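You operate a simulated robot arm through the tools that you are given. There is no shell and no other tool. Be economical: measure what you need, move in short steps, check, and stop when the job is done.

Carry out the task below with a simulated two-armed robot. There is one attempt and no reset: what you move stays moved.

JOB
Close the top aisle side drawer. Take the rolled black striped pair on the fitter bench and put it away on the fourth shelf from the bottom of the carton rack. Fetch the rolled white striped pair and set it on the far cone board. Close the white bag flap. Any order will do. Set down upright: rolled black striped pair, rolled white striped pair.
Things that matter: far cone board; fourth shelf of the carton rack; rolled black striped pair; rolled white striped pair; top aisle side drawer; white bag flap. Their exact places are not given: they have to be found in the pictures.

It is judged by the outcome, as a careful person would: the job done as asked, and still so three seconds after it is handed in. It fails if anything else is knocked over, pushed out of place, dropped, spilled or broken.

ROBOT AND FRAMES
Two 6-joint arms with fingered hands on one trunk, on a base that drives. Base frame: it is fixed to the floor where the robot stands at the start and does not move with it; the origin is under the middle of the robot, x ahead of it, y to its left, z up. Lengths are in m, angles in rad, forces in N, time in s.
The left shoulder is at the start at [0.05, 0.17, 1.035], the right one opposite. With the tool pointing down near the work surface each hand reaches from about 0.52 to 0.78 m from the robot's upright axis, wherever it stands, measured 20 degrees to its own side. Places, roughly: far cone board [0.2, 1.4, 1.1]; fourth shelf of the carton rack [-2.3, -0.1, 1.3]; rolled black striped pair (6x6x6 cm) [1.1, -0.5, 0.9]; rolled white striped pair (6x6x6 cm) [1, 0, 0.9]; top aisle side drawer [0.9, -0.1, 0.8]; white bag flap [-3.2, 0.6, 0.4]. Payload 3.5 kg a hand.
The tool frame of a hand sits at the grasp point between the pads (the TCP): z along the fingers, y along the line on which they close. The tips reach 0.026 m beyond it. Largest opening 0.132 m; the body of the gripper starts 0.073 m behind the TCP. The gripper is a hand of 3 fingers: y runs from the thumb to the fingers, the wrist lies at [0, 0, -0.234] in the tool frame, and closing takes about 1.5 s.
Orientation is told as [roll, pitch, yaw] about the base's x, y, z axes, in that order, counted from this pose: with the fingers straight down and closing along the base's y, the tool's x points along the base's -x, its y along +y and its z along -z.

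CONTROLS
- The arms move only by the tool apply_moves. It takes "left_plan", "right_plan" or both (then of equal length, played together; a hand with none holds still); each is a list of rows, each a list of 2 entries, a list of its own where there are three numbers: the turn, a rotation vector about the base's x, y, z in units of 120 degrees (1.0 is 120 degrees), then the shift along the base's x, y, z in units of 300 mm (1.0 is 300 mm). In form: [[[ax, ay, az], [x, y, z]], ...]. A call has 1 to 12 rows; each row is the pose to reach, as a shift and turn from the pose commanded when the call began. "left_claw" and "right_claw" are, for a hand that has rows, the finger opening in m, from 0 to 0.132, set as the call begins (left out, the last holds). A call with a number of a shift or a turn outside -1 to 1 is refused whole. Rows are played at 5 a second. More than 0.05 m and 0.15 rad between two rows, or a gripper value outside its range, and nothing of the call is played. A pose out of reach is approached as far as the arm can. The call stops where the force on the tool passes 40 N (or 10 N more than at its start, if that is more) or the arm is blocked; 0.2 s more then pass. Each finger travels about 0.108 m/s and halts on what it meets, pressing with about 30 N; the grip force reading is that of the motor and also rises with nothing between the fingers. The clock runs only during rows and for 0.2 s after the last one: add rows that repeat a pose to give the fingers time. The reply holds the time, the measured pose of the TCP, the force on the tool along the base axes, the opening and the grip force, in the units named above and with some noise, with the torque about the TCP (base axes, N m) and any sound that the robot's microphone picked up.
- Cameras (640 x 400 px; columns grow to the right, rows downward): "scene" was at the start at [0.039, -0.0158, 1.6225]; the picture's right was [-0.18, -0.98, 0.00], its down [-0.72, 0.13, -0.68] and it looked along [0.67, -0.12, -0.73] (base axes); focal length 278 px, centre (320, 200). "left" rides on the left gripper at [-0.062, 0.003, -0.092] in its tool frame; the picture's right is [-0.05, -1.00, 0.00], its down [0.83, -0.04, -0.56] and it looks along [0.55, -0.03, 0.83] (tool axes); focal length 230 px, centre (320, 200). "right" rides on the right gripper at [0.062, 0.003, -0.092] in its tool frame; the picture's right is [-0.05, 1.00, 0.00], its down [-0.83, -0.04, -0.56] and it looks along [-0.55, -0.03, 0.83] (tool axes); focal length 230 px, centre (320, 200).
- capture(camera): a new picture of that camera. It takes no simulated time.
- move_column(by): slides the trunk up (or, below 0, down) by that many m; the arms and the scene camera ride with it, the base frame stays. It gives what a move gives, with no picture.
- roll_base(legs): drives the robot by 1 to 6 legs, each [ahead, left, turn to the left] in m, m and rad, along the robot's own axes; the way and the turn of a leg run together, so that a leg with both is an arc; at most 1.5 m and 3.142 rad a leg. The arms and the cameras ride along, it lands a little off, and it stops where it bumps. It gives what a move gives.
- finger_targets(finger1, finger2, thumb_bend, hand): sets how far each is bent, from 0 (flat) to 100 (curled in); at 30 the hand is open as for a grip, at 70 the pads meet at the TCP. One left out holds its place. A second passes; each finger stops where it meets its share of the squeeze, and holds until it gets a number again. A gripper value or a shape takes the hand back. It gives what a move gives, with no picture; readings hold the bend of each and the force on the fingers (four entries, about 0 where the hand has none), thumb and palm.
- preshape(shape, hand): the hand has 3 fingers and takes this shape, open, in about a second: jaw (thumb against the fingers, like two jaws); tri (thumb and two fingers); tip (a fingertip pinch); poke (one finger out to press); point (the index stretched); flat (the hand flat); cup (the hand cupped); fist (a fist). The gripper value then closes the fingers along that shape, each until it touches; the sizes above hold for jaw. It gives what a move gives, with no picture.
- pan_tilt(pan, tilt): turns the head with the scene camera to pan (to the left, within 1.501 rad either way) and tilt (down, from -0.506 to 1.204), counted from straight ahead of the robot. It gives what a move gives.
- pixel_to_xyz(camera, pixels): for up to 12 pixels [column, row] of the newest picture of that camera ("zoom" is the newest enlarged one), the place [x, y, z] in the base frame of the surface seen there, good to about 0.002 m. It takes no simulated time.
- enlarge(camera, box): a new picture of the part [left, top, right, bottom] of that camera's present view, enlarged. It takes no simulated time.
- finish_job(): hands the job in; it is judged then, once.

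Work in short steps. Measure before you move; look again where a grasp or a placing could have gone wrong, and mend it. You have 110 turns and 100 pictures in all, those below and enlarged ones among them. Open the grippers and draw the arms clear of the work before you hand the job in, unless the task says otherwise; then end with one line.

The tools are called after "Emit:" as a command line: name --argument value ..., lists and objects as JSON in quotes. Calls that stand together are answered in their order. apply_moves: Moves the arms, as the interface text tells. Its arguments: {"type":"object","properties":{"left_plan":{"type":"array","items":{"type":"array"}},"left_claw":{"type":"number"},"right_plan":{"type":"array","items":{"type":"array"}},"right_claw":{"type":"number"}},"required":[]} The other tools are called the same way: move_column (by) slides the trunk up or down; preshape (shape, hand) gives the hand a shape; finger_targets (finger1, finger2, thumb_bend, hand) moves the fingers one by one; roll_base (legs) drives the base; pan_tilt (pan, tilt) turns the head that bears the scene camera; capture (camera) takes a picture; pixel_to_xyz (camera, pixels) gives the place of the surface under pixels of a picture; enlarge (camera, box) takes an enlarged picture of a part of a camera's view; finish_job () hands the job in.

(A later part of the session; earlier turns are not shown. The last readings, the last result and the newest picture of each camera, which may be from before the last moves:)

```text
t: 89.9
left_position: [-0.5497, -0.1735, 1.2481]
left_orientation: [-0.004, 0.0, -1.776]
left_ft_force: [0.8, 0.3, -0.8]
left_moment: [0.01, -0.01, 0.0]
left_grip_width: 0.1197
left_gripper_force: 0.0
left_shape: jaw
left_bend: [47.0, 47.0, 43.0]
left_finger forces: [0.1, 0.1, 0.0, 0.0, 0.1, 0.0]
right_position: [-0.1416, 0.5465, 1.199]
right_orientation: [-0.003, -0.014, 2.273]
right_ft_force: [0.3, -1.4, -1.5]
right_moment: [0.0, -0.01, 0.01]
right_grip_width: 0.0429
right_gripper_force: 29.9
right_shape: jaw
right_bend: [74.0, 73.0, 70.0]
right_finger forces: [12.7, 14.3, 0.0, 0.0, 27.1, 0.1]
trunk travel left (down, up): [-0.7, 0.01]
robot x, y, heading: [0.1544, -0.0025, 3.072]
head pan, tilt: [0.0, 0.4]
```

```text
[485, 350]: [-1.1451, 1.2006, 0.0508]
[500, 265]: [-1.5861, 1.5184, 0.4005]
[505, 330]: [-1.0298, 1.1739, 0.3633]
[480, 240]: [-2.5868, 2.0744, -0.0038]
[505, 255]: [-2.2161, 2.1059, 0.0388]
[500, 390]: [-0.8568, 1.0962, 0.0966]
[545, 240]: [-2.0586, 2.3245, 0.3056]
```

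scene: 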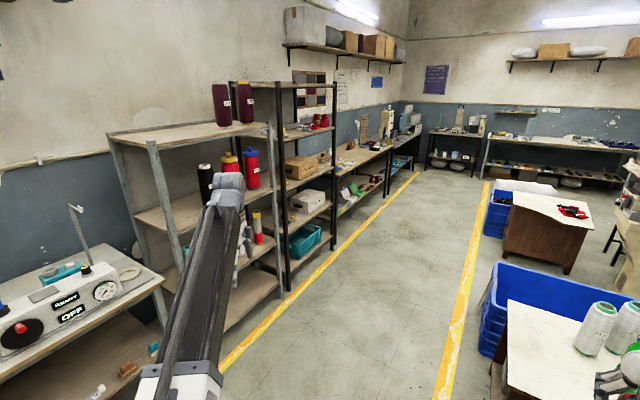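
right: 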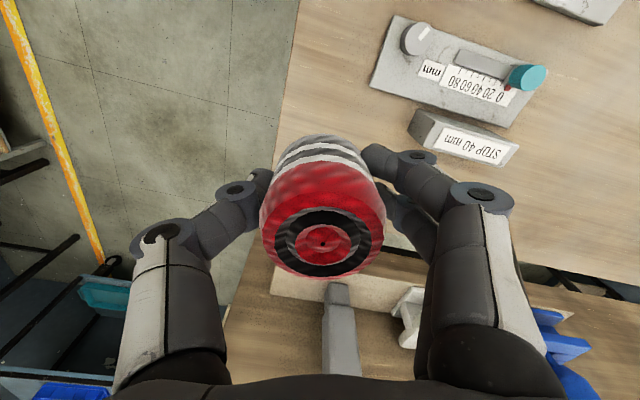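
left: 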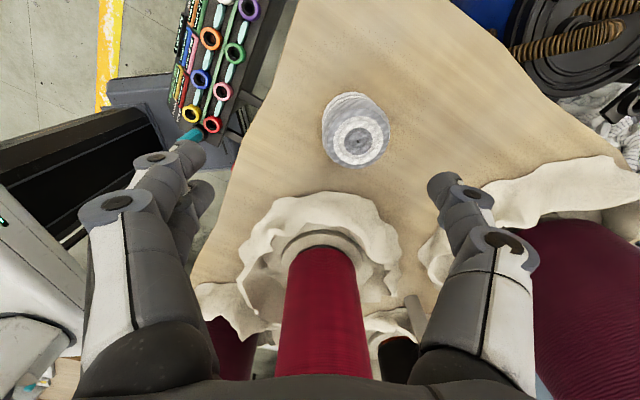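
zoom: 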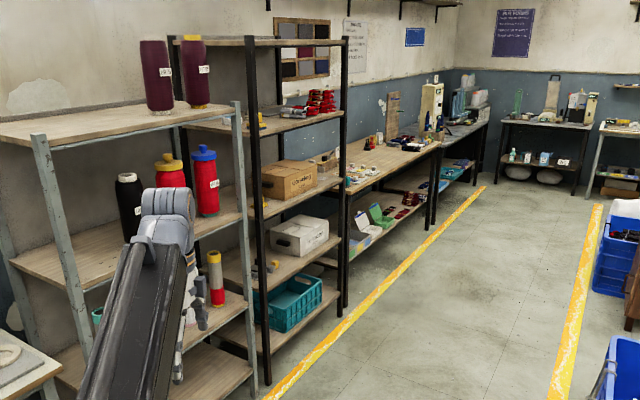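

Path is clear (bins stay ≥0.5 m away). I drive along the aisle and turn to face the rack, then look.

Emit:
roll_base --legs '[[1.0, -0.38, 0], [0.83, -0.3, 0], [0, 0, 0.98]]'

Emit:
capture --camera "scene"

```text
t: 102.1
left_position: [-1.8349, 0.1248, 1.2471]
left_orientation: [-0.003, -0.001, -0.79]
left_ft_force: [0.7, -0.5, -0.3]
left_moment: [0.02, 0.0, 0.0]
left_grip_width: 0.1198
left_gripper_force: 0.0
left_shape: jaw
left_bend: [47.0, 47.0, 43.0]
left_finger forces: [0.0, 0.0, 0.0, 0.0, 0.1, 0.0]
right_position: [-2.2098, 0.8623, 1.199]
right_orientation: [-0.002, -0.01, -3.023]
right_ft_force: [-0.5, -0.4, -1.3]
right_moment: [0.0, 0.01, 0.0]
right_grip_width: 0.0431
right_gripper_force: 30.5
right_shape: jaw
right_bend: [74.0, 73.0, 70.0]
right_finger forces: [12.5, 14.4, 0.0, 0.0, 27.1, 0.1]
trunk travel left (down, up): [-0.7, 0.01]
robot x, y, heading: [-1.5885, 0.8082, -2.225]
head pan, tilt: [0.0, 0.4]
```

```text
51 pictures are left
```

scene: 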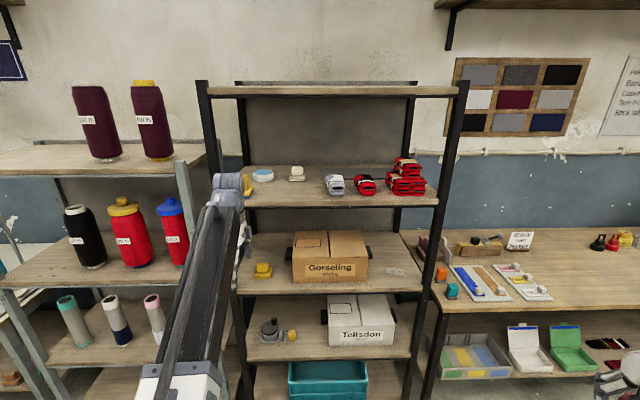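

Shelf 4 (crate, Tellsdon, carton, then this one) is at rows 165–205. I zoom and measure.

Emit:
enlarge --camera "scene" --box '[190, 70, 480, 250]'

Emit:
pixel_to_xyz --camera "scene" --pixels '[[280, 195], [300, 195], [320, 198], [350, 200], [300, 203], [298, 178], [335, 190], [263, 180], [440, 197], [300, 93], [400, 92], [247, 200]]'

```text
2.21 times, centred on (335, 160) of scene
```

zoom: 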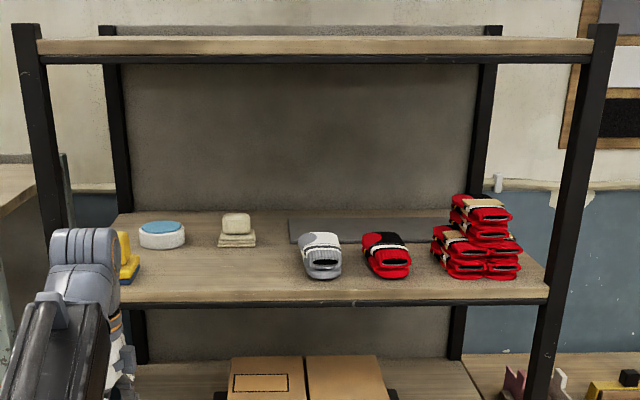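

```text
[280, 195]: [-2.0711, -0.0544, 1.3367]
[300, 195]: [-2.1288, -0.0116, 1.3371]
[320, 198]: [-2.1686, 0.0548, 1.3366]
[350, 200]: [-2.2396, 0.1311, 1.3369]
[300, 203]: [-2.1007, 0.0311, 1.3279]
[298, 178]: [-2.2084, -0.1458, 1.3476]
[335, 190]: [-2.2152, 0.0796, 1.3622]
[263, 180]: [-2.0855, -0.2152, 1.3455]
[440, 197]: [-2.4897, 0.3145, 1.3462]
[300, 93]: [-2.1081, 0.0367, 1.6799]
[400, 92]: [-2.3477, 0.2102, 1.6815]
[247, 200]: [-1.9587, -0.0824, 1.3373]
```

Shelf 4 surface z=1.337; a vertical hand would put the wrist (~1.61) against the shelf above, so I'll regrasp with the hand tilted. I check the shelf underside and candidate set-down surfaces.

Emit:
pixel_to_xyz --camera "scene" --pixels '[[330, 96], [560, 260], [590, 270], [610, 300], [570, 292], [480, 305], [440, 240], [40, 165], [130, 160], [540, 235], [600, 245], [520, 250]]'

Emit:
pan_tilt --pan -0.6 --tilt 0.5

Emit:
capture --camera "scene"

```text
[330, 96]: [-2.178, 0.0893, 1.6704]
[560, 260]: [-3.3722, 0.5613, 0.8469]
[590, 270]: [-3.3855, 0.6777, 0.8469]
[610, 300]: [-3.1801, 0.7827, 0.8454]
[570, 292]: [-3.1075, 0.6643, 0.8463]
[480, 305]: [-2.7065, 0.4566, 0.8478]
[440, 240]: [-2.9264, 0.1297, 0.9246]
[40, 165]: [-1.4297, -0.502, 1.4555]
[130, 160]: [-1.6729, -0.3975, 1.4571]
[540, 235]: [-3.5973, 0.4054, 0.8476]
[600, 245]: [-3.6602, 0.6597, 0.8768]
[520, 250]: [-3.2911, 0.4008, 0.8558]
```

```text
t: 103.1
left_position: [-1.835, 0.1255, 1.248]
left_orientation: [-0.005, -0.002, -0.79]
left_ft_force: [-0.6, -0.1, 0.0]
left_moment: [-0.02, 0.0, 0.03]
left_grip_width: 0.1199
left_gripper_force: 0.0
left_shape: jaw
left_bend: [47.0, 47.0, 43.0]
left_finger forces: [0.0, 0.0, 0.0, 0.0, 0.0, 0.1]
right_position: [-2.2105, 0.8617, 1.1996]
right_orientation: [-0.001, -0.012, -3.024]
right_ft_force: [0.1, -0.3, -0.6]
right_moment: [0.02, -0.01, -0.01]
right_grip_width: 0.0434
right_gripper_force: 30.2
right_shape: jaw
right_bend: [74.0, 73.0, 70.0]
right_finger forces: [12.5, 14.4, 0.0, 0.0, 27.1, 0.1]
trunk travel left (down, up): [-0.7, 0.01]
robot x, y, heading: [-1.588, 0.8093, -2.217]
head pan, tilt: [-0.6, 0.499]
```

```text
49 pictures are left
```

scene: 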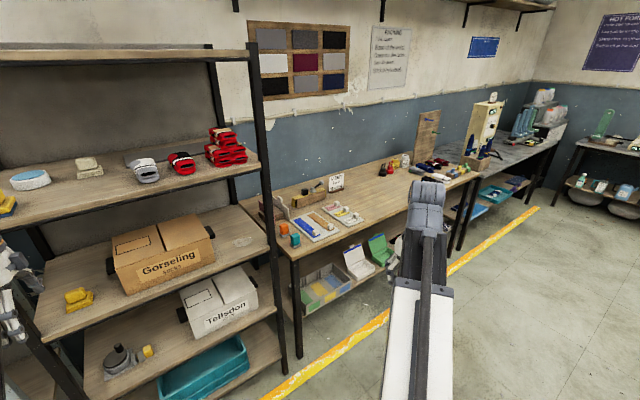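

The bench right of the rack (z≈0.847) has free room around (-3.09,0.68), and the white open lid on its lower shelf looks like the flap. I tuck the left hand back, sidestep right ~0.79 m and go ahead 0.3 m.

Emit:
apply_moves --left_plan '[[[0, 0, 0], [0.1, 0.13, 0]], [[0, 0, 0], [0.2, 0.26, 0]], [[0, 0, 0], [0.3, 0.39, 0]]]'

Emit:
roll_base --legs '[[0, -0.79, 0], [0.28, 0, 0]]'

Emit:
apply_moves --right_plan '[[[0, 0, 0], [0.01, -0.12, 0]], [[0, 0, 0], [0.01, -0.25, 0]], [[0, 0, 0], [0.01, -0.38, 0]], [[0, 0, 0], [0.02, -0.51, 0]], [[0, 0, 0], [0.02, -0.64, 0]], [[0, 0, 0], [0.02, -0.77, 0]], [[0, 0, 0], [0.02, -0.9, 0]]]'

Emit:
pan_tilt --pan -0.4 --tilt 0.75

Emit:
capture --camera "scene"

Emit:
capture --camera "right"

```text
t: 103.9
left_position: [-1.7494, 0.2331, 1.2279]
left_orientation: [-0.014, -0.003, -0.791]
left_ft_force: [-0.7, 0.5, 0.1]
left_moment: [0.03, -0.03, 0.01]
left_grip_width: 0.1201
left_gripper_force: 0.2
left_shape: jaw
left_bend: [47.0, 47.0, 43.0]
left_finger forces: [0.0, 0.0, 0.0, 0.0, 0.0, 0.0]
left hand out of reach, approached as far as the arm can: row 3
right_position: [-2.2107, 0.8616, 1.1991]
right_orientation: [-0.001, -0.012, -3.022]
right_ft_force: [-1.0, 0.2, -0.3]
right_moment: [0.0, -0.02, 0.0]
right_grip_width: 0.0432
right_gripper_force: 29.9
right_shape: jaw
right_bend: [74.0, 73.0, 70.0]
right_finger forces: [12.5, 14.4, 0.0, 0.0, 27.2, 0.0]
trunk travel left (down, up): [-0.7, 0.01]
robot x, y, heading: [-1.5903, 0.8094, -2.227]
head pan, tilt: [-0.6, 0.499]
```

```text
t: 109.7
left_position: [-2.5525, 0.4975, 1.2274]
left_orientation: [-0.014, -0.002, -0.8]
left_ft_force: [-0.3, -0.4, -0.3]
left_moment: [0.05, 0.01, 0.01]
left_grip_width: 0.1199
left_gripper_force: 0.1
left_shape: jaw
left_bend: [47.0, 47.0, 43.0]
left_finger forces: [0.0, 0.1, 0.0, 0.0, 0.1, 0.0]
right_position: [-3.0049, 1.1307, 1.1993]
right_orientation: [-0.002, -0.011, -3.031]
right_ft_force: [1.0, -0.8, -0.9]
right_moment: [0.0, -0.04, -0.02]
right_grip_width: 0.0429
right_gripper_force: 30.3
right_shape: jaw
right_bend: [74.0, 73.0, 70.0]
right_finger forces: [12.4, 14.4, 0.0, 0.0, 27.0, 0.1]
trunk travel left (down, up): [-0.7, 0.01]
robot x, y, heading: [-2.387, 1.0736, -2.233]
head pan, tilt: [-0.6, 0.499]
```

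```text
t: 111.3
left_position: [-2.5522, 0.4987, 1.2265]
left_orientation: [-0.013, -0.003, -0.799]
left_ft_force: [-0.9, -0.2, -0.5]
left_moment: [0.0, 0.02, -0.04]
left_grip_width: 0.1201
left_gripper_force: 0.0
left_shape: jaw
left_bend: [47.0, 47.0, 43.0]
left_finger forces: [0.0, 0.0, 0.1, 0.0, 0.0, 0.0]
right_position: [-2.9998, 0.8624, 1.2012]
right_orientation: [-0.002, -0.012, -3.033]
right_ft_force: [0.5, 0.5, -0.1]
right_moment: [-0.01, 0.0, 0.0]
right_grip_width: 0.0431
right_gripper_force: 30.2
right_shape: jaw
right_bend: [74.0, 73.0, 70.0]
right_finger forces: [12.6, 14.4, 0.0, 0.0, 27.2, 0.0]
trunk travel left (down, up): [-0.7, 0.01]
robot x, y, heading: [-2.3885, 1.0716, -2.232]
head pan, tilt: [-0.6, 0.499]
```

```text
t: 112.1
left_position: [-2.553, 0.4988, 1.227]
left_orientation: [-0.016, -0.003, -0.799]
left_ft_force: [0.1, -0.1, 0.9]
left_moment: [-0.05, 0.0, 0.0]
left_grip_width: 0.1196
left_gripper_force: 0.0
left_shape: jaw
left_bend: [47.0, 47.0, 43.0]
left_finger forces: [0.1, 0.0, 0.1, 0.0, 0.1, 0.0]
right_position: [-2.9988, 0.8649, 1.2019]
right_orientation: [-0.002, -0.012, -3.032]
right_ft_force: [-0.3, 0.4, -0.8]
right_moment: [0.02, -0.01, 0.0]
right_grip_width: 0.0428
right_gripper_force: 30.1
right_shape: jaw
right_bend: [74.0, 73.0, 70.0]
right_finger forces: [12.6, 14.4, 0.1, 0.0, 27.4, 0.1]
trunk travel left (down, up): [-0.7, 0.01]
robot x, y, heading: [-2.3881, 1.0745, -2.231]
head pan, tilt: [-0.4, 0.75]
```

```text
48 pictures are left
```

scene: 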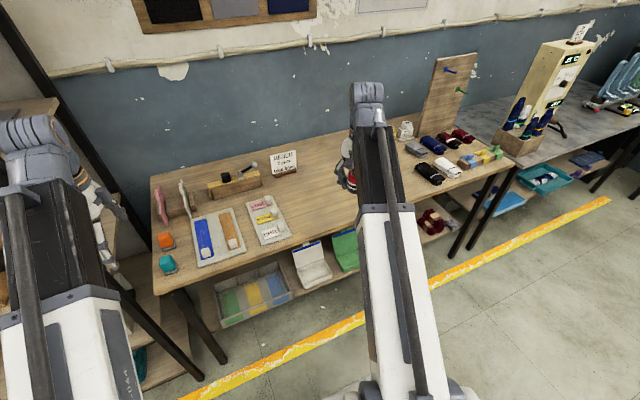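

```text
47 pictures are left
```

right: 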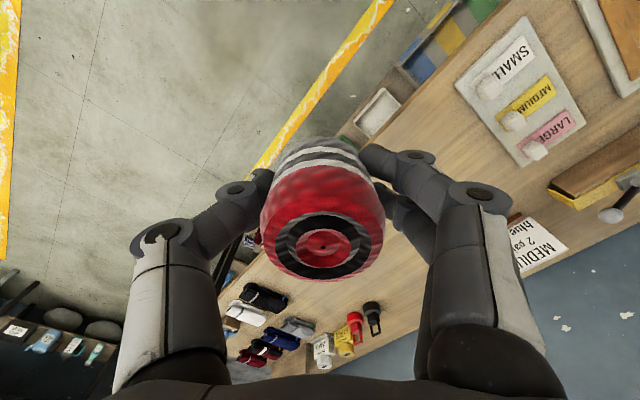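

I measure free bench surface around (320,210), the bench edge and the lids below.

Emit:
pixel_to_xyz --camera "scene" --pixels '[[315, 200], [330, 215], [310, 240], [265, 215], [285, 240], [300, 255], [345, 232], [312, 260], [310, 245], [343, 250], [302, 268], [325, 268]]'

Emit:
enlarge --camera "scene" --box '[200, 170, 360, 330]'

```text
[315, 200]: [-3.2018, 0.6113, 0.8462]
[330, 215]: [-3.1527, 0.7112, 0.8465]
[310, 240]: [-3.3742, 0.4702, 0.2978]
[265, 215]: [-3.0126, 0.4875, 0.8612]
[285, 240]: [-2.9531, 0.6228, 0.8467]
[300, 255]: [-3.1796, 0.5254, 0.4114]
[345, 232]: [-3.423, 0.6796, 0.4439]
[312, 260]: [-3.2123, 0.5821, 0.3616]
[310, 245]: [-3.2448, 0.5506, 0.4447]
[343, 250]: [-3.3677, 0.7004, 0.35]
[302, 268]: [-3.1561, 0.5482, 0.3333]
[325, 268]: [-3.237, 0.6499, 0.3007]
```

```text
2.50 times, centred on (280, 250) of scene
```

zoom: 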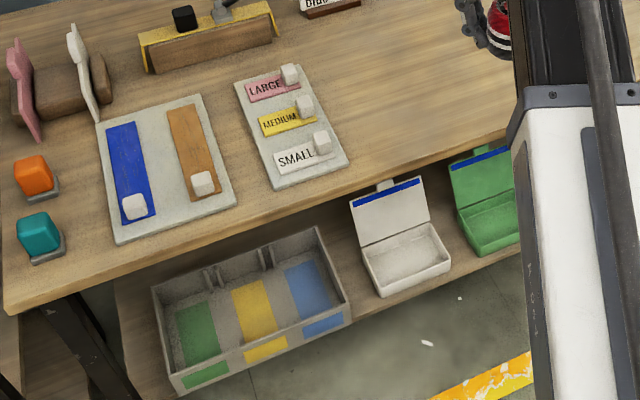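

The white open lid (zoom (395,210)) is the flap. For the regrasp I drive 0.12 m nearer, and move the right hand over the free spot (-3.11,0.68), then down to z≈0.93.

Emit:
roll_base --legs '[[0.12, 0, 0]]'

Emit:
apply_moves --right_plan '[[[0, 0, 0], [-0.045, -0.1, 0]], [[0, 0, 0], [-0.09, -0.2, 0]], [[0, 0, 0], [-0.133, -0.307, 0]], [[0, 0, 0], [-0.133, -0.307, -0.15]], [[0, 0, 0], [-0.133, -0.307, -0.3]], [[0, 0, 0], [-0.133, -0.307, -0.45]], [[0, 0, 0], [-0.133, -0.307, -0.6]], [[0, 0, 0], [-0.133, -0.307, -0.75]], [[0, 0, 0], [-0.133, -0.307, -0.9]]]'

Emit:
capture --camera "right"

Emit:
capture --camera "scene"

```text
t: 113.3
left_position: [-2.6247, 0.4008, 1.2271]
left_orientation: [-0.012, -0.003, -0.793]
left_ft_force: [0.5, -0.8, -0.2]
left_moment: [0.0, 0.02, 0.0]
left_grip_width: 0.1198
left_gripper_force: 0.0
left_shape: jaw
left_bend: [47.0, 47.0, 43.0]
left_finger forces: [0.0, 0.1, 0.1, 0.0, 0.1, 0.0]
right_position: [-3.073, 0.7635, 1.1999]
right_orientation: [-0.003, -0.012, -3.026]
right_ft_force: [0.0, -0.7, -1.2]
right_moment: [0.03, -0.01, -0.04]
right_grip_width: 0.043
right_gripper_force: 30.0
right_shape: jaw
right_bend: [74.0, 73.0, 70.0]
right_finger forces: [12.6, 14.6, 0.0, 0.0, 27.3, 0.0]
trunk travel left (down, up): [-0.7, 0.01]
robot x, y, heading: [-2.4612, 0.9762, -2.226]
head pan, tilt: [-0.4, 0.75]
```

```text
t: 115.3
left_position: [-2.6232, 0.4009, 1.2269]
left_orientation: [-0.014, -0.003, -0.794]
left_ft_force: [0.8, -0.7, 0.6]
left_moment: [-0.01, 0.01, 0.0]
left_grip_width: 0.1196
left_gripper_force: 0.2
left_shape: jaw
left_bend: [47.0, 47.0, 43.0]
left_finger forces: [0.1, 0.1, 0.1, 0.0, 0.0, 0.0]
right_position: [-3.1142, 0.6699, 0.9302]
right_orientation: [-0.001, -0.012, -3.026]
right_ft_force: [0.6, 0.1, -0.7]
right_moment: [-0.01, -0.01, -0.02]
right_grip_width: 0.043
right_gripper_force: 29.5
right_shape: jaw
right_bend: [74.0, 73.0, 70.0]
right_finger forces: [12.7, 14.5, 0.0, 0.0, 27.1, 0.0]
trunk travel left (down, up): [-0.7, 0.01]
robot x, y, heading: [-2.4609, 0.9767, -2.224]
head pan, tilt: [-0.4, 0.75]
```

```text
45 pictures are left
```

right: 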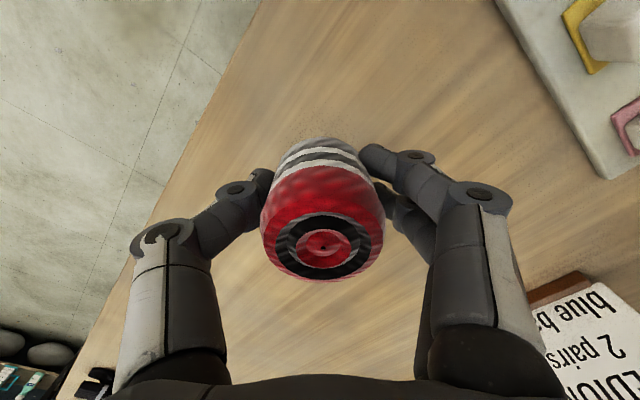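

```text
44 pictures are left
```

scene: 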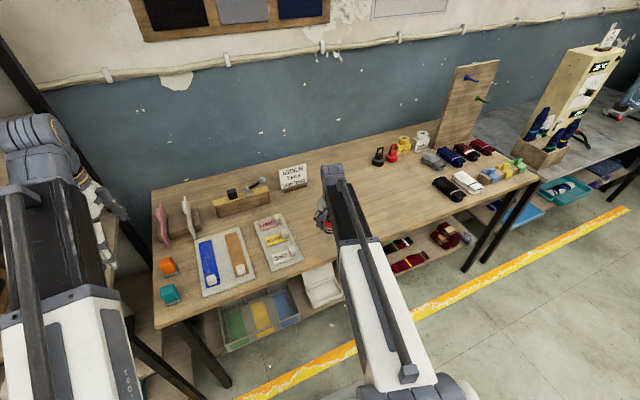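

Clear spot under the pair. I lower gently to contact at z≈0.881.

Emit:
apply_moves --right_plan '[[[0, 0, 0], [0, 0, -0.08]], [[0, 0, 0], [0, 0, -0.12]], [[0, 0, 0], [0, 0, -0.145]], [[0, 0, 0], [0, 0, -0.155]], [[0, 0, 0], [0, 0, -0.163]], [[0, 0, 0], [0, 0, -0.17]]]'

```text
t: 116.7
left_position: [-2.6223, 0.4012, 1.2273]
left_orientation: [-0.013, -0.004, -0.792]
left_ft_force: [0.0, -0.4, 1.0]
left_moment: [0.01, 0.0, -0.03]
left_grip_width: 0.1199
left_gripper_force: 0.0
left_shape: jaw
left_bend: [47.0, 47.0, 43.0]
left_finger forces: [0.0, 0.0, 0.1, 0.0, 0.0, 0.0]
right_position: [-3.1115, 0.673, 0.8818]
right_orientation: [0.0, -0.014, -3.025]
right_ft_force: [-1.9, 0.5, 5.6]
right_moment: [-0.01, 0.05, -0.03]
right_grip_width: 0.0434
right_gripper_force: 30.3
right_shape: jaw
right_bend: [74.0, 73.0, 70.0]
right_finger forces: [13.2, 15.1, 0.0, 0.0, 28.2, 0.0]
trunk travel left (down, up): [-0.7, 0.01]
robot x, y, heading: [-2.4607, 0.9797, -2.231]
head pan, tilt: [-0.4, 0.75]
```

Contact made. I release, and lift 0.12 m.

Emit:
apply_moves --right_plan '[[[0, 0, 0], [0, 0, 0]], [[0, 0, 0], [0, 0, 0]], [[0, 0, 0], [0, 0, 0]], [[0, 0, 0], [0, 0, 0]], [[0, 0, 0], [0, 0, 0]], [[0, 0, 0], [0, 0, 0]], [[0, 0, 0], [0, 0, 0.1]], [[0, 0, 0], [0, 0, 0.2]], [[0, 0, 0], [0, 0, 0.3]], [[0, 0, 0], [0, 0, 0.4]]]' --right_claw 0.12

Emit:
capture --camera "right"

Emit:
pixel_to_xyz --camera "right" --pixels '[[320, 170], [320, 180], [320, 140], [295, 165], [345, 165], [320, 190]]'

```text
t: 118.9
left_position: [-2.6228, 0.4017, 1.2278]
left_orientation: [-0.013, -0.004, -0.794]
left_ft_force: [0.0, 0.2, 0.6]
left_moment: [-0.05, 0.06, 0.01]
left_grip_width: 0.1199
left_gripper_force: 0.1
left_shape: jaw
left_bend: [47.0, 47.0, 43.0]
left_finger forces: [0.1, 0.0, 0.0, 0.0, 0.0, 0.0]
right_position: [-3.1099, 0.6736, 1.0015]
right_orientation: [-0.003, -0.013, -3.025]
right_ft_force: [0.3, 0.5, 0.3]
right_moment: [0.0, -0.04, -0.03]
right_grip_width: 0.1196
right_gripper_force: 0.0
right_shape: jaw
right_bend: [47.0, 47.0, 43.0]
right_finger forces: [0.0, 0.0, 0.0, 0.0, 0.0, 0.1]
trunk travel left (down, up): [-0.7, 0.01]
robot x, y, heading: [-2.4635, 0.9784, -2.227]
head pan, tilt: [-0.4, 0.75]
```

```text
43 pictures are left
```

right: 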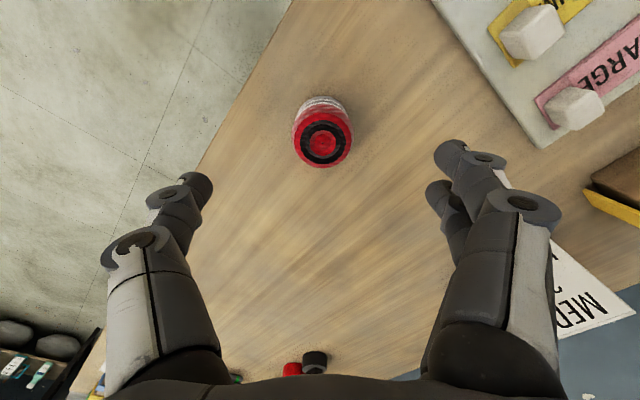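

```text
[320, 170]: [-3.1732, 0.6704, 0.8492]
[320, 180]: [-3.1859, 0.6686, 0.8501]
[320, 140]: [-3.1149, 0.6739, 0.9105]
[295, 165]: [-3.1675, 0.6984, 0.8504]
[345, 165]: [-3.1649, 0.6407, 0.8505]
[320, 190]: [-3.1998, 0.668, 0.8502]
```

The black pair stands upright at (-3.112,0.673). I yaw the right hand +0.8 rad to face with the robot, then tilt it 40° so the wrist comes back toward me.

Emit:
apply_moves --right_plan '[[[0, 0, 0.0635], [0, 0, 0]], [[0, 0, 0.127], [0, 0, 0]], [[0, 0, 0.1905], [0, 0, 0]], [[0, 0, 0.254], [0, 0, 0]], [[0, 0, 0.3175], [0, 0, 0]], [[0, 0, 0.381], [0, 0, 0]]]'

Emit:
apply_moves --right_plan '[[[-0.044, 0.034, 0], [0, 0, 0]], [[-0.088, 0.068, 0], [0, 0, 0]], [[-0.132, 0.102, 0], [0, 0, 0]], [[-0.176, 0.136, 0], [0, 0, 0]], [[-0.22, 0.17, 0], [0, 0, 0]], [[-0.264, 0.203, 0], [0, 0, 0]]]'

Emit:
capture --camera "right"

```text
t: 120.3
left_position: [-2.6235, 0.4012, 1.2281]
left_orientation: [-0.014, -0.005, -0.794]
left_ft_force: [0.4, -0.4, 0.1]
left_moment: [-0.02, -0.04, 0.0]
left_grip_width: 0.1197
left_gripper_force: 0.0
left_shape: jaw
left_bend: [47.0, 47.0, 43.0]
left_finger forces: [0.0, 0.0, 0.1, 0.0, 0.0, 0.1]
right_position: [-3.1131, 0.6721, 0.9996]
right_orientation: [-0.002, -0.012, -2.223]
right_ft_force: [-0.4, 0.7, 0.0]
right_moment: [-0.02, 0.0, -0.01]
right_grip_width: 0.1197
right_gripper_force: 0.1
right_shape: jaw
right_bend: [47.0, 47.0, 43.0]
right_finger forces: [0.1, 0.0, 0.0, 0.1, 0.0, 0.1]
trunk travel left (down, up): [-0.7, 0.01]
robot x, y, heading: [-2.4626, 0.9789, -2.229]
head pan, tilt: [-0.4, 0.75]
```

```text
t: 121.7
left_position: [-2.623, 0.4014, 1.2279]
left_orientation: [-0.016, -0.002, -0.795]
left_ft_force: [0.2, -0.2, 0.0]
left_moment: [-0.02, 0.01, 0.0]
left_grip_width: 0.1196
left_gripper_force: 0.1
left_shape: jaw
left_bend: [47.0, 47.0, 43.0]
left_finger forces: [0.0, 0.0, 0.1, 0.0, 0.1, 0.1]
right_position: [-3.1112, 0.6713, 0.9989]
right_orientation: [0.0, -0.71, -2.23]
right_ft_force: [0.2, 0.3, 0.7]
right_moment: [-0.03, 0.02, 0.02]
right_grip_width: 0.1199
right_gripper_force: 0.0
right_shape: jaw
right_bend: [47.0, 47.0, 43.0]
right_finger forces: [0.0, 0.0, 0.0, 0.1, 0.0, 0.1]
trunk travel left (down, up): [-0.7, 0.01]
robot x, y, heading: [-2.4586, 0.9787, -2.223]
head pan, tilt: [-0.4, 0.75]
```

```text
42 pictures are left
```

right: 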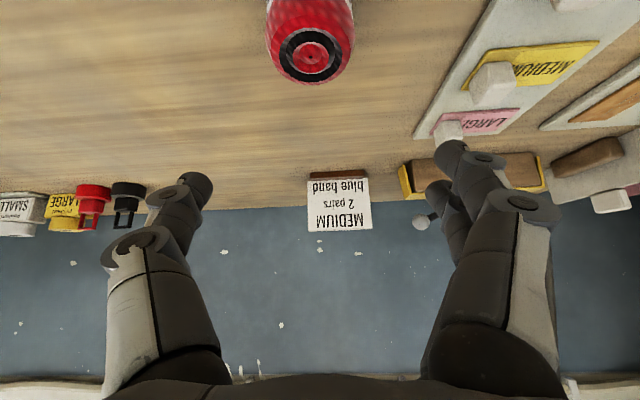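

Tilt is 0.71 rad with TCP still over the pair. I descend to z≈0.884.

Emit:
apply_moves --right_plan '[[[0, 0, 0], [0, 0, -0.12]], [[0, 0, 0], [0, 0, -0.22]], [[0, 0, 0], [0, 0, -0.3]], [[0, 0, 0], [0, 0, -0.35]], [[0, 0, 0], [0, 0, -0.38]]]'

Emit:
capture --camera "right"

```text
t: 122.9
left_position: [-2.6236, 0.4002, 1.2268]
left_orientation: [-0.015, -0.004, -0.795]
left_ft_force: [-0.3, -1.2, 0.0]
left_moment: [-0.01, 0.02, -0.01]
left_grip_width: 0.1199
left_gripper_force: 0.0
left_shape: jaw
left_bend: [47.0, 47.0, 43.0]
left_finger forces: [0.0, 0.0, 0.1, 0.0, 0.0, 0.1]
right_position: [-3.1103, 0.6717, 0.8855]
right_orientation: [0.001, -0.711, -2.229]
right_ft_force: [-0.6, 0.0, -0.3]
right_moment: [-0.02, 0.01, -0.02]
right_grip_width: 0.1201
right_gripper_force: 0.1
right_shape: jaw
right_bend: [47.0, 47.0, 43.0]
right_finger forces: [0.0, 0.1, 0.0, 0.1, 0.1, 0.0]
trunk travel left (down, up): [-0.7, 0.01]
robot x, y, heading: [-2.4622, 0.9756, -2.232]
head pan, tilt: [-0.4, 0.75]
```

```text
41 pictures are left
```

right: 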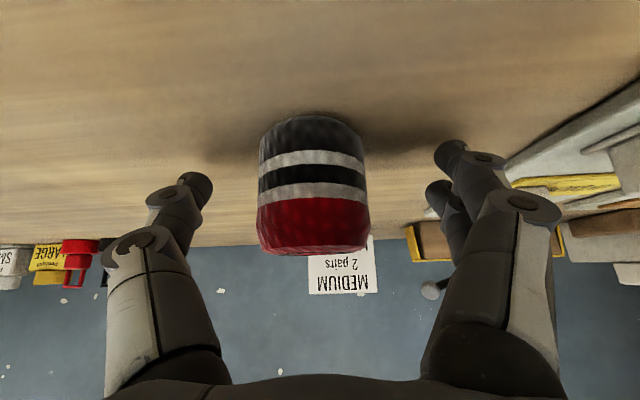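

Centred between fingers. I close and lift straight up.

Emit:
apply_moves --right_plan '[[[0, 0, 0], [0, 0, 0]], [[0, 0, 0], [0, 0, 0]], [[0, 0, 0], [0, 0, 0]], [[0, 0, 0], [0, 0, 0]], [[0, 0, 0], [0, 0, 0]], [[0, 0, 0], [0, 0, 0]], [[0, 0, 0], [0, 0, 0]], [[0, 0, 0], [0, 0, 0]]]' --right_claw 0.03

Emit:
apply_moves --right_plan '[[[0, 0, 0], [0, 0, 0.08]], [[0, 0, 0], [0, 0, 0.2]], [[0, 0, 0], [0, 0, 0.35]], [[0, 0, 0], [0, 0, 0.5]], [[0, 0, 0], [0, 0, 0.65]], [[0, 0, 0], [0, 0, 0.8]], [[0, 0, 0], [0, 0, 0.95]]]'

Emit:
capture --camera "right"

```text
t: 124.7
left_position: [-2.6231, 0.4009, 1.2274]
left_orientation: [-0.014, -0.004, -0.794]
left_ft_force: [0.6, 0.3, 0.7]
left_moment: [-0.01, 0.0, 0.0]
left_grip_width: 0.1196
left_gripper_force: 0.0
left_shape: jaw
left_bend: [47.0, 47.0, 43.0]
left_finger forces: [0.1, 0.0, 0.0, 0.0, 0.0, 0.0]
right_position: [-3.1108, 0.6721, 0.8853]
right_orientation: [0.0, -0.712, -2.228]
right_ft_force: [-0.2, 0.2, -0.4]
right_moment: [-0.03, 0.02, 0.01]
right_grip_width: 0.0432
right_gripper_force: 30.3
right_shape: jaw
right_bend: [74.0, 74.0, 70.0]
right_finger forces: [13.7, 13.6, 0.1, 0.1, 27.0, 0.1]
trunk travel left (down, up): [-0.7, 0.01]
robot x, y, heading: [-2.4618, 0.9783, -2.227]
head pan, tilt: [-0.4, 0.75]
```

```text
t: 126.3
left_position: [-2.6229, 0.4007, 1.2275]
left_orientation: [-0.014, -0.003, -0.793]
left_ft_force: [-0.1, 0.0, -0.7]
left_moment: [0.0, 0.01, -0.02]
left_grip_width: 0.1198
left_gripper_force: 0.0
left_shape: jaw
left_bend: [47.0, 47.0, 43.0]
left_finger forces: [0.0, 0.1, 0.0, 0.1, 0.1, 0.0]
right_position: [-3.1091, 0.6722, 1.1726]
right_orientation: [-0.001, -0.711, -2.228]
right_ft_force: [0.6, -0.3, -1.1]
right_moment: [0.01, -0.01, -0.01]
right_grip_width: 0.043
right_gripper_force: 29.7
right_shape: jaw
right_bend: [74.0, 74.0, 70.0]
right_finger forces: [13.6, 13.7, 0.0, 0.0, 26.9, 0.1]
trunk travel left (down, up): [-0.7, 0.01]
robot x, y, heading: [-2.4629, 0.976, -2.23]
head pan, tilt: [-0.4, 0.75]
```

```text
40 pictures are left
```

right: 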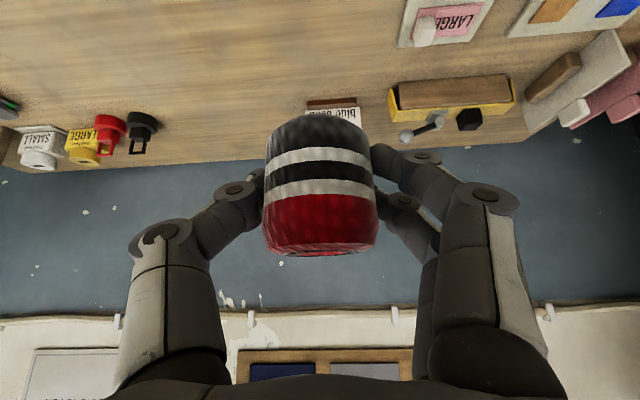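

Held upright with tilted hand. I yaw the left hand back in line, back off, raise the right hand to z≈1.42, and sidestep left to the rack.

Emit:
roll_base --legs '[[-0.48, 0, 0]]'

Emit:
apply_moves --left_plan '[[[0, 0, -0.062], [0, 0, 0]], [[0, 0, -0.124], [0, 0, 0]], [[0, 0, -0.186], [0, 0, 0]], [[0, 0, -0.248], [0, 0, 0]], [[0, 0, -0.31], [0, 0, 0]], [[0, 0, -0.372], [0, 0, 0]], [[0, 0, -0.434], [0, 0, 0]], [[0, 0, -0.496], [0, 0, 0]], [[0, 0, -0.558], [0, 0, 0]], [[0, 0, -0.62], [0, 0, 0]], [[0, 0, -0.682], [0, 0, 0]]]' --right_plan '[[[0, 0, 0], [0, 0, 0.08]], [[0, 0, 0], [0, 0, 0.16]], [[0, 0, 0], [0, 0, 0.24]], [[0, 0, 0], [0, 0, 0.32]], [[0, 0, 0], [0, 0, 0.4]], [[0, 0, 0], [0, 0, 0.48]], [[0, 0, 0], [0, 0, 0.56]], [[0, 0, 0], [0, 0, 0.64]], [[0, 0, 0], [0, 0, 0.72]], [[0, 0, 0], [0, 0, 0.8]], [[0, 0, 0], [0, 0, 0.83]]]'

Emit:
roll_base --legs '[[0, 1.25, 0]]'

Emit:
pan_tilt --pan -0.25 --tilt 0.35

Emit:
capture --camera "scene"

```text
t: 129.2
left_position: [-2.3217, 0.7964, 1.2264]
left_orientation: [-0.014, -0.004, -0.799]
left_ft_force: [-0.6, 0.2, -0.8]
left_moment: [0.02, -0.01, -0.05]
left_grip_width: 0.1196
left_gripper_force: 0.0
left_shape: jaw
left_bend: [47.0, 47.0, 43.0]
left_finger forces: [0.0, 0.0, 0.0, 0.0, 0.0, 0.0]
right_position: [-2.8068, 1.0679, 1.1725]
right_orientation: [-0.001, -0.711, -2.233]
right_ft_force: [0.6, 0.3, -0.1]
right_moment: [0.0, 0.0, 0.0]
right_grip_width: 0.0432
right_gripper_force: 30.1
right_shape: jaw
right_bend: [74.0, 74.0, 70.0]
right_finger forces: [13.7, 13.4, 0.1, 0.1, 26.9, 0.0]
trunk travel left (down, up): [-0.7, 0.01]
robot x, y, heading: [-2.1577, 1.3686, -2.235]
head pan, tilt: [-0.4, 0.75]
```

```text
t: 131.6
left_position: [-2.3226, 0.7934, 1.2243]
left_orientation: [-0.014, -0.01, -2.229]
left_ft_force: [0.1, -0.3, -0.3]
left_moment: [0.01, -0.01, -0.02]
left_grip_width: 0.12
left_gripper_force: 0.1
left_shape: jaw
left_bend: [47.0, 47.0, 43.0]
left_finger forces: [0.1, 0.0, 0.1, 0.0, 0.0, 0.1]
right_position: [-2.8088, 1.0689, 1.4239]
right_orientation: [0.001, -0.71, -2.234]
right_ft_force: [-0.1, -1.0, -0.3]
right_moment: [0.0, 0.01, 0.0]
right_grip_width: 0.0429
right_gripper_force: 29.7
right_shape: jaw
right_bend: [74.0, 74.0, 70.0]
right_finger forces: [13.7, 13.4, 0.1, 0.1, 26.9, 0.0]
trunk travel left (down, up): [-0.7, 0.01]
robot x, y, heading: [-2.1571, 1.3716, -2.231]
head pan, tilt: [-0.4, 0.75]
```

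```text
t: 138.0
left_position: [-1.2613, 0.042, 1.225]
left_orientation: [-0.014, -0.01, -2.16]
left_ft_force: [-0.4, 0.9, -0.5]
left_moment: [0.02, -0.02, -0.01]
left_grip_width: 0.1199
left_gripper_force: 0.0
left_shape: jaw
left_bend: [47.0, 47.0, 43.0]
left_finger forces: [0.0, 0.1, 0.0, 0.0, 0.0, 0.1]
right_position: [-1.7641, 0.2835, 1.4222]
right_orientation: [0.0, -0.71, -2.17]
right_ft_force: [0.5, 0.2, -0.8]
right_moment: [0.04, -0.01, 0.01]
right_grip_width: 0.0432
right_gripper_force: 30.1
right_shape: jaw
right_bend: [74.0, 74.0, 70.0]
right_finger forces: [13.7, 13.6, 0.0, 0.0, 26.9, 0.2]
trunk travel left (down, up): [-0.7, 0.01]
robot x, y, heading: [-1.1339, 0.6256, -2.167]
head pan, tilt: [-0.4, 0.75]
```

```text
t: 138.9
left_position: [-1.262, 0.0416, 1.2246]
left_orientation: [-0.015, -0.01, -2.16]
left_ft_force: [0.1, 0.8, 0.0]
left_moment: [0.0, 0.01, -0.01]
left_grip_width: 0.1197
left_gripper_force: 0.0
left_shape: jaw
left_bend: [47.0, 47.0, 43.0]
left_finger forces: [0.1, 0.0, 0.0, 0.1, 0.0, 0.1]
right_position: [-1.7653, 0.2838, 1.4226]
right_orientation: [0.0, -0.711, -2.168]
right_ft_force: [0.1, 0.0, -0.8]
right_moment: [0.0, -0.06, 0.01]
right_grip_width: 0.0432
right_gripper_force: 29.7
right_shape: jaw
right_bend: [74.0, 74.0, 70.0]
right_finger forces: [13.6, 13.5, 0.1, 0.0, 26.9, 0.0]
trunk travel left (down, up): [-0.7, 0.01]
robot x, y, heading: [-1.1405, 0.6301, -2.166]
head pan, tilt: [-0.25, 0.351]
```

```text
39 pictures are left
```

scene: 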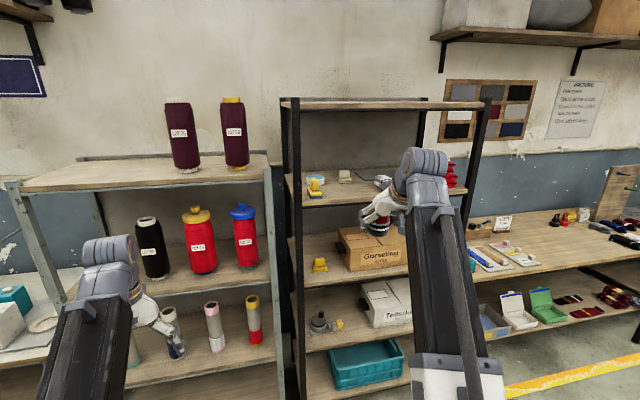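

Heading drifted slightly; I correct it by -0.064 rad. I also check the grey rack's front post relative to my left hand.

Emit:
pixel_to_xyz --camera "scene" --pixels '[[272, 240], [268, 165], [100, 186], [140, 295], [316, 203], [345, 200], [305, 207], [330, 207], [170, 330], [290, 200], [340, 108]]'

Emit:
roll_base --legs '[[0, 0, -0.064]]'

```text
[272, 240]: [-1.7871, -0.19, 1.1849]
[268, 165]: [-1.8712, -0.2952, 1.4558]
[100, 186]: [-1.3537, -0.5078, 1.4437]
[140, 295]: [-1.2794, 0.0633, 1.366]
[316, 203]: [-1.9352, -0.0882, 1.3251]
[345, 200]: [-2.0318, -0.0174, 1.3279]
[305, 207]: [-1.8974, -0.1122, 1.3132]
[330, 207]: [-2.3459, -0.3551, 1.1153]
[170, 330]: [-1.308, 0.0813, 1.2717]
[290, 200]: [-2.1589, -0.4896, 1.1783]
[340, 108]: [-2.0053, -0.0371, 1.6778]
```

```text
t: 139.7
left_position: [-1.3008, 0.0517, 1.2252]
left_orientation: [-0.013, -0.01, -2.226]
left_ft_force: [0.1, 0.8, 0.7]
left_moment: [0.0, -0.01, 0.02]
left_grip_width: 0.1198
left_gripper_force: 0.1
left_shape: jaw
left_bend: [47.0, 47.0, 43.0]
left_finger forces: [0.0, 0.1, 0.0, 0.0, 0.1, 0.0]
right_position: [-1.7866, 0.326, 1.422]
right_orientation: [0.0, -0.71, -2.234]
right_ft_force: [-0.9, 0.5, -0.5]
right_moment: [-0.04, -0.02, 0.0]
right_grip_width: 0.0431
right_gripper_force: 30.1
right_shape: jaw
right_bend: [74.0, 74.0, 70.0]
right_finger forces: [13.8, 13.7, 0.0, 0.0, 26.9, 0.1]
trunk travel left (down, up): [-0.7, 0.01]
robot x, y, heading: [-1.134, 0.626, -2.235]
head pan, tilt: [-0.25, 0.351]
```

Grey rack front is at d≈-0.02, so I first swing the left hand out to the side/back, then drive ahead 0.42 m.

Emit:
apply_moves --left_plan '[[[0, 0, 0], [0.12, 0, 0]], [[0, 0, 0], [0.24, 0, 0]], [[0, 0, 0], [0.36, 0, 0]], [[0, 0, 0], [0.48, 0, 0]], [[0, 0, 0], [0.6, 0, 0]], [[0, 0, 0], [0.72, 0, 0]], [[0, 0, 0], [0.84, 0, 0]], [[0, 0, 0], [0.96, 0, 0]]]'

Emit:
roll_base --legs '[[0.4, 0, 0]]'

Emit:
capture --camera "right"

Emit:
capture --camera "scene"

```text
t: 141.5
left_position: [-1.0109, 0.0362, 1.1968]
left_orientation: [-0.009, -0.019, -2.229]
left_ft_force: [0.9, 0.1, -0.1]
left_moment: [-0.02, 0.01, 0.01]
left_grip_width: 0.1198
left_gripper_force: 0.0
left_shape: jaw
left_bend: [47.0, 47.0, 43.0]
left_finger forces: [0.0, 0.1, 0.1, 0.0, 0.0, 0.1]
left hand out of reach, approached as far as the arm can: row 2, 3, 4, 5, 6, 7, 8
right_position: [-1.7865, 0.3262, 1.4221]
right_orientation: [0.0, -0.711, -2.235]
right_ft_force: [0.6, 0.2, -0.1]
right_moment: [-0.01, -0.03, -0.03]
right_grip_width: 0.0428
right_gripper_force: 29.6
right_shape: jaw
right_bend: [74.0, 74.0, 70.0]
right_finger forces: [13.7, 13.5, 0.0, 0.0, 26.9, 0.1]
trunk travel left (down, up): [-0.7, 0.01]
robot x, y, heading: [-1.1347, 0.6324, -2.224]
head pan, tilt: [-0.25, 0.351]
```

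```text
t: 144.1
left_position: [-1.2678, -0.2904, 1.1955]
left_orientation: [-0.007, -0.016, -2.23]
left_ft_force: [-0.6, -0.8, -0.2]
left_moment: [0.04, 0.0, -0.02]
left_grip_width: 0.1196
left_gripper_force: 0.1
left_shape: jaw
left_bend: [47.0, 47.0, 43.0]
left_finger forces: [0.1, 0.0, 0.0, 0.0, 0.0, 0.0]
right_position: [-2.0404, 0.0035, 1.4225]
right_orientation: [0.0, -0.709, -2.237]
right_ft_force: [-0.2, 0.0, -1.1]
right_moment: [-0.01, 0.0, 0.0]
right_grip_width: 0.043
right_gripper_force: 30.2
right_shape: jaw
right_bend: [74.0, 74.0, 70.0]
right_finger forces: [13.6, 13.5, 0.0, 0.0, 26.9, 0.0]
trunk travel left (down, up): [-0.7, 0.01]
robot x, y, heading: [-1.3876, 0.305, -2.24]
head pan, tilt: [-0.25, 0.351]
```

```text
38 pictures are left
```

right: 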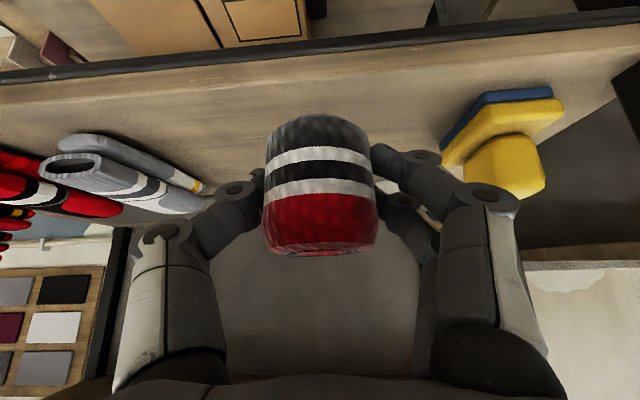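

```text
37 pictures are left
```

scene: 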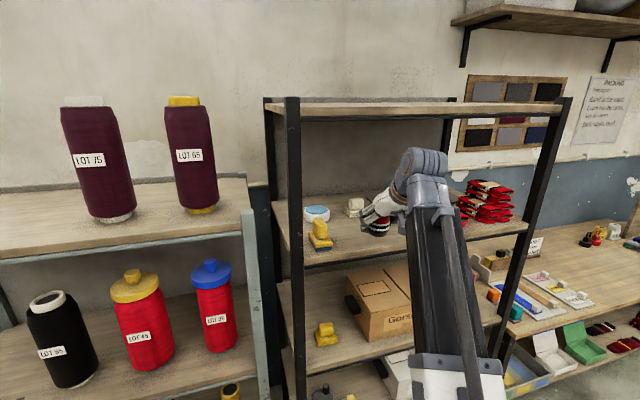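

The hand is at the shelf's front line, between a yellow block and the grey pair. I measure those gaps in the right camera.

Emit:
pixel_to_xyz --camera "right" --pixels '[[450, 160], [480, 95], [560, 110], [500, 130], [205, 205], [190, 185], [100, 140], [320, 85], [320, 45], [230, 110]]'

```text
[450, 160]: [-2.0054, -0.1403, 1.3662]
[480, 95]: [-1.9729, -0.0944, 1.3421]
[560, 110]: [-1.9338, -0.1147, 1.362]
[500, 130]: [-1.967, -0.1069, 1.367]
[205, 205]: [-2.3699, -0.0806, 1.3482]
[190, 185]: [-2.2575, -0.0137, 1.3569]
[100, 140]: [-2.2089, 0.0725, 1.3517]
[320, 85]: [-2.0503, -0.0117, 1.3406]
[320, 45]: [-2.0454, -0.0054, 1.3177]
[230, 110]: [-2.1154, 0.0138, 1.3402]
```

Free gap runs a∈[-0.178,0.097]; I target its middle, 6.5 cm in from the edge. Moving in, then lowering toward contact at z≈1.378.

Emit:
apply_moves --right_plan '[[[0, 0, 0], [-0.07, -0.055, 0]], [[0, 0, 0], [-0.14, -0.11, 0]], [[0, 0, 0], [-0.216, -0.17, 0]], [[0, 0, 0], [-0.216, -0.17, -0.05]], [[0, 0, 0], [-0.216, -0.17, -0.1]], [[0, 0, 0], [-0.216, -0.17, -0.125]], [[0, 0, 0], [-0.216, -0.17, -0.135]]]'

Emit:
capture --camera "right"

Emit:
capture --camera "scene"

```text
t: 145.7
left_position: [-1.2684, -0.2904, 1.1953]
left_orientation: [-0.008, -0.018, -2.23]
left_ft_force: [0.2, 0.2, 0.6]
left_moment: [-0.01, 0.04, 0.05]
left_grip_width: 0.1198
left_gripper_force: 0.1
left_shape: jaw
left_bend: [47.0, 47.0, 43.0]
left_finger forces: [0.0, 0.0, 0.0, 0.0, 0.0, 0.0]
right_position: [-2.1051, -0.0479, 1.3824]
right_orientation: [-0.001, -0.71, -2.236]
right_ft_force: [-0.3, -0.3, -0.9]
right_moment: [0.0, 0.01, -0.01]
right_grip_width: 0.043
right_gripper_force: 30.1
right_shape: jaw
right_bend: [74.0, 74.0, 70.0]
right_finger forces: [13.7, 13.5, 0.0, 0.1, 26.9, 0.0]
trunk travel left (down, up): [-0.7, 0.01]
robot x, y, heading: [-1.386, 0.304, -2.235]
head pan, tilt: [-0.25, 0.351]
```

```text
36 pictures are left
```

right: 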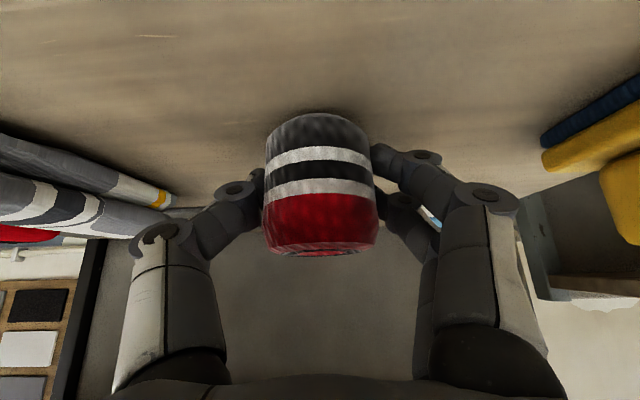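

```text
35 pictures are left
```

scene: 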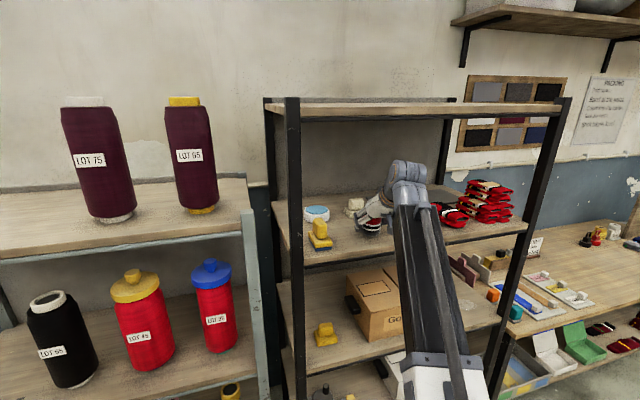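

Well placed and nearly touching. I lower 2 mm at a time to contact.

Emit:
apply_moves --right_plan '[[[0, 0, 0], [0, 0, -0.007]], [[0, 0, 0], [0, 0, -0.014]], [[0, 0, 0], [0, 0, -0.019]]]'

```text
t: 146.5
left_position: [-1.268, -0.2898, 1.1961]
left_orientation: [-0.005, -0.017, -2.231]
left_ft_force: [0.7, 0.1, 1.1]
left_moment: [0.0, 0.03, 0.01]
left_grip_width: 0.1198
left_gripper_force: 0.0
left_shape: jaw
left_bend: [47.0, 47.0, 43.0]
left_finger forces: [0.1, 0.0, 0.0, 0.0, 0.0, 0.1]
right_position: [-2.1047, -0.0481, 1.3767]
right_orientation: [-0.001, -0.71, -2.237]
right_ft_force: [0.3, 0.4, -0.8]
right_moment: [-0.04, 0.03, 0.02]
right_grip_width: 0.043
right_gripper_force: 30.3
right_shape: jaw
right_bend: [74.0, 74.0, 70.0]
right_finger forces: [13.6, 13.6, 0.1, 0.0, 26.9, 0.0]
trunk travel left (down, up): [-0.7, 0.01]
robot x, y, heading: [-1.3862, 0.303, -2.237]
head pan, tilt: [-0.25, 0.351]
```

No contact yet; a few more millimetres.

Emit:
apply_moves --right_plan '[[[0, 0, 0], [0, 0, -0.006]], [[0, 0, 0], [0, 0, -0.011]], [[0, 0, 0], [0, 0, -0.011]]]'

```text
t: 147.3
left_position: [-1.2679, -0.2895, 1.1958]
left_orientation: [-0.006, -0.017, -2.231]
left_ft_force: [0.7, 0.6, -0.1]
left_moment: [0.0, 0.0, 0.02]
left_grip_width: 0.1198
left_gripper_force: 0.0
left_shape: jaw
left_bend: [47.0, 47.0, 43.0]
left_finger forces: [0.0, 0.1, 0.0, 0.0, 0.0, 0.1]
right_position: [-2.1052, -0.0472, 1.3741]
right_orientation: [0.001, -0.711, -2.237]
right_ft_force: [-0.4, -1.6, 3.7]
right_moment: [-0.01, -0.06, -0.02]
right_grip_width: 0.0431
right_gripper_force: 30.1
right_shape: jaw
right_bend: [74.0, 73.0, 70.0]
right_finger forces: [14.7, 14.0, 0.1, 0.0, 27.8, 0.0]
trunk travel left (down, up): [-0.7, 0.01]
robot x, y, heading: [-1.3911, 0.3059, -2.232]
head pan, tilt: [-0.25, 0.351]
```

Contact (≈4 N). I open to 0.105 and withdraw along the tilted hand axis.

Emit:
apply_moves --right_plan '[[[0, 0, 0], [0, 0, 0]], [[0, 0, 0], [0, 0, 0]], [[0, 0, 0], [0, 0, 0]], [[0, 0, 0], [0, 0, 0]], [[0, 0, 0], [0, 0, 0]], [[0, 0, 0], [0, 0, 0]], [[0, 0, 0], [0.053, 0.069, 0.08]], [[0, 0, 0], [0.106, 0.137, 0.16]], [[0, 0, 0], [0.18, 0.232, 0.2]], [[0, 0, 0], [0.26, 0.335, 0.22]]]' --right_claw 0.105

Emit:
capture --camera "right"

Emit:
enlarge --camera "scene" --box '[260, 90, 560, 280]'

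```text
t: 149.5
left_position: [-1.2667, -0.2906, 1.1951]
left_orientation: [-0.007, -0.017, -2.231]
left_ft_force: [0.7, 0.1, 0.0]
left_moment: [-0.05, 0.01, 0.0]
left_grip_width: 0.1197
left_gripper_force: 0.1
left_shape: jaw
left_bend: [47.0, 47.0, 43.0]
left_finger forces: [0.0, 0.0, 0.0, 0.1, 0.0, 0.1]
right_position: [-2.0267, 0.0539, 1.4394]
right_orientation: [0.0, -0.71, -2.236]
right_ft_force: [1.2, 0.3, 0.6]
right_moment: [0.0, 0.02, -0.04]
right_grip_width: 0.1046
right_gripper_force: 0.1
right_shape: jaw
right_bend: [60.0, 60.0, 56.0]
right_finger forces: [0.0, 0.0, 0.0, 0.1, 0.1, 0.0]
trunk travel left (down, up): [-0.7, 0.01]
robot x, y, heading: [-1.39, 0.3009, -2.238]
head pan, tilt: [-0.25, 0.351]
```

```text
34 pictures are left
```

right: 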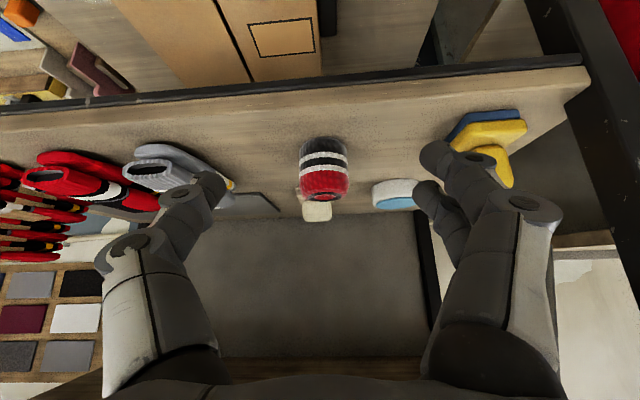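

```text
2.11 times, centred on (410, 185) of scene
```

zoom: 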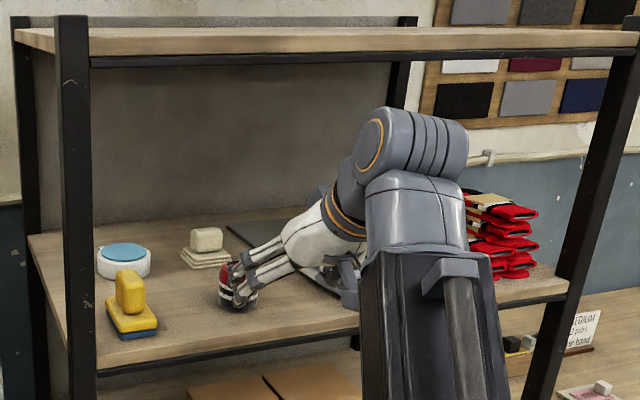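

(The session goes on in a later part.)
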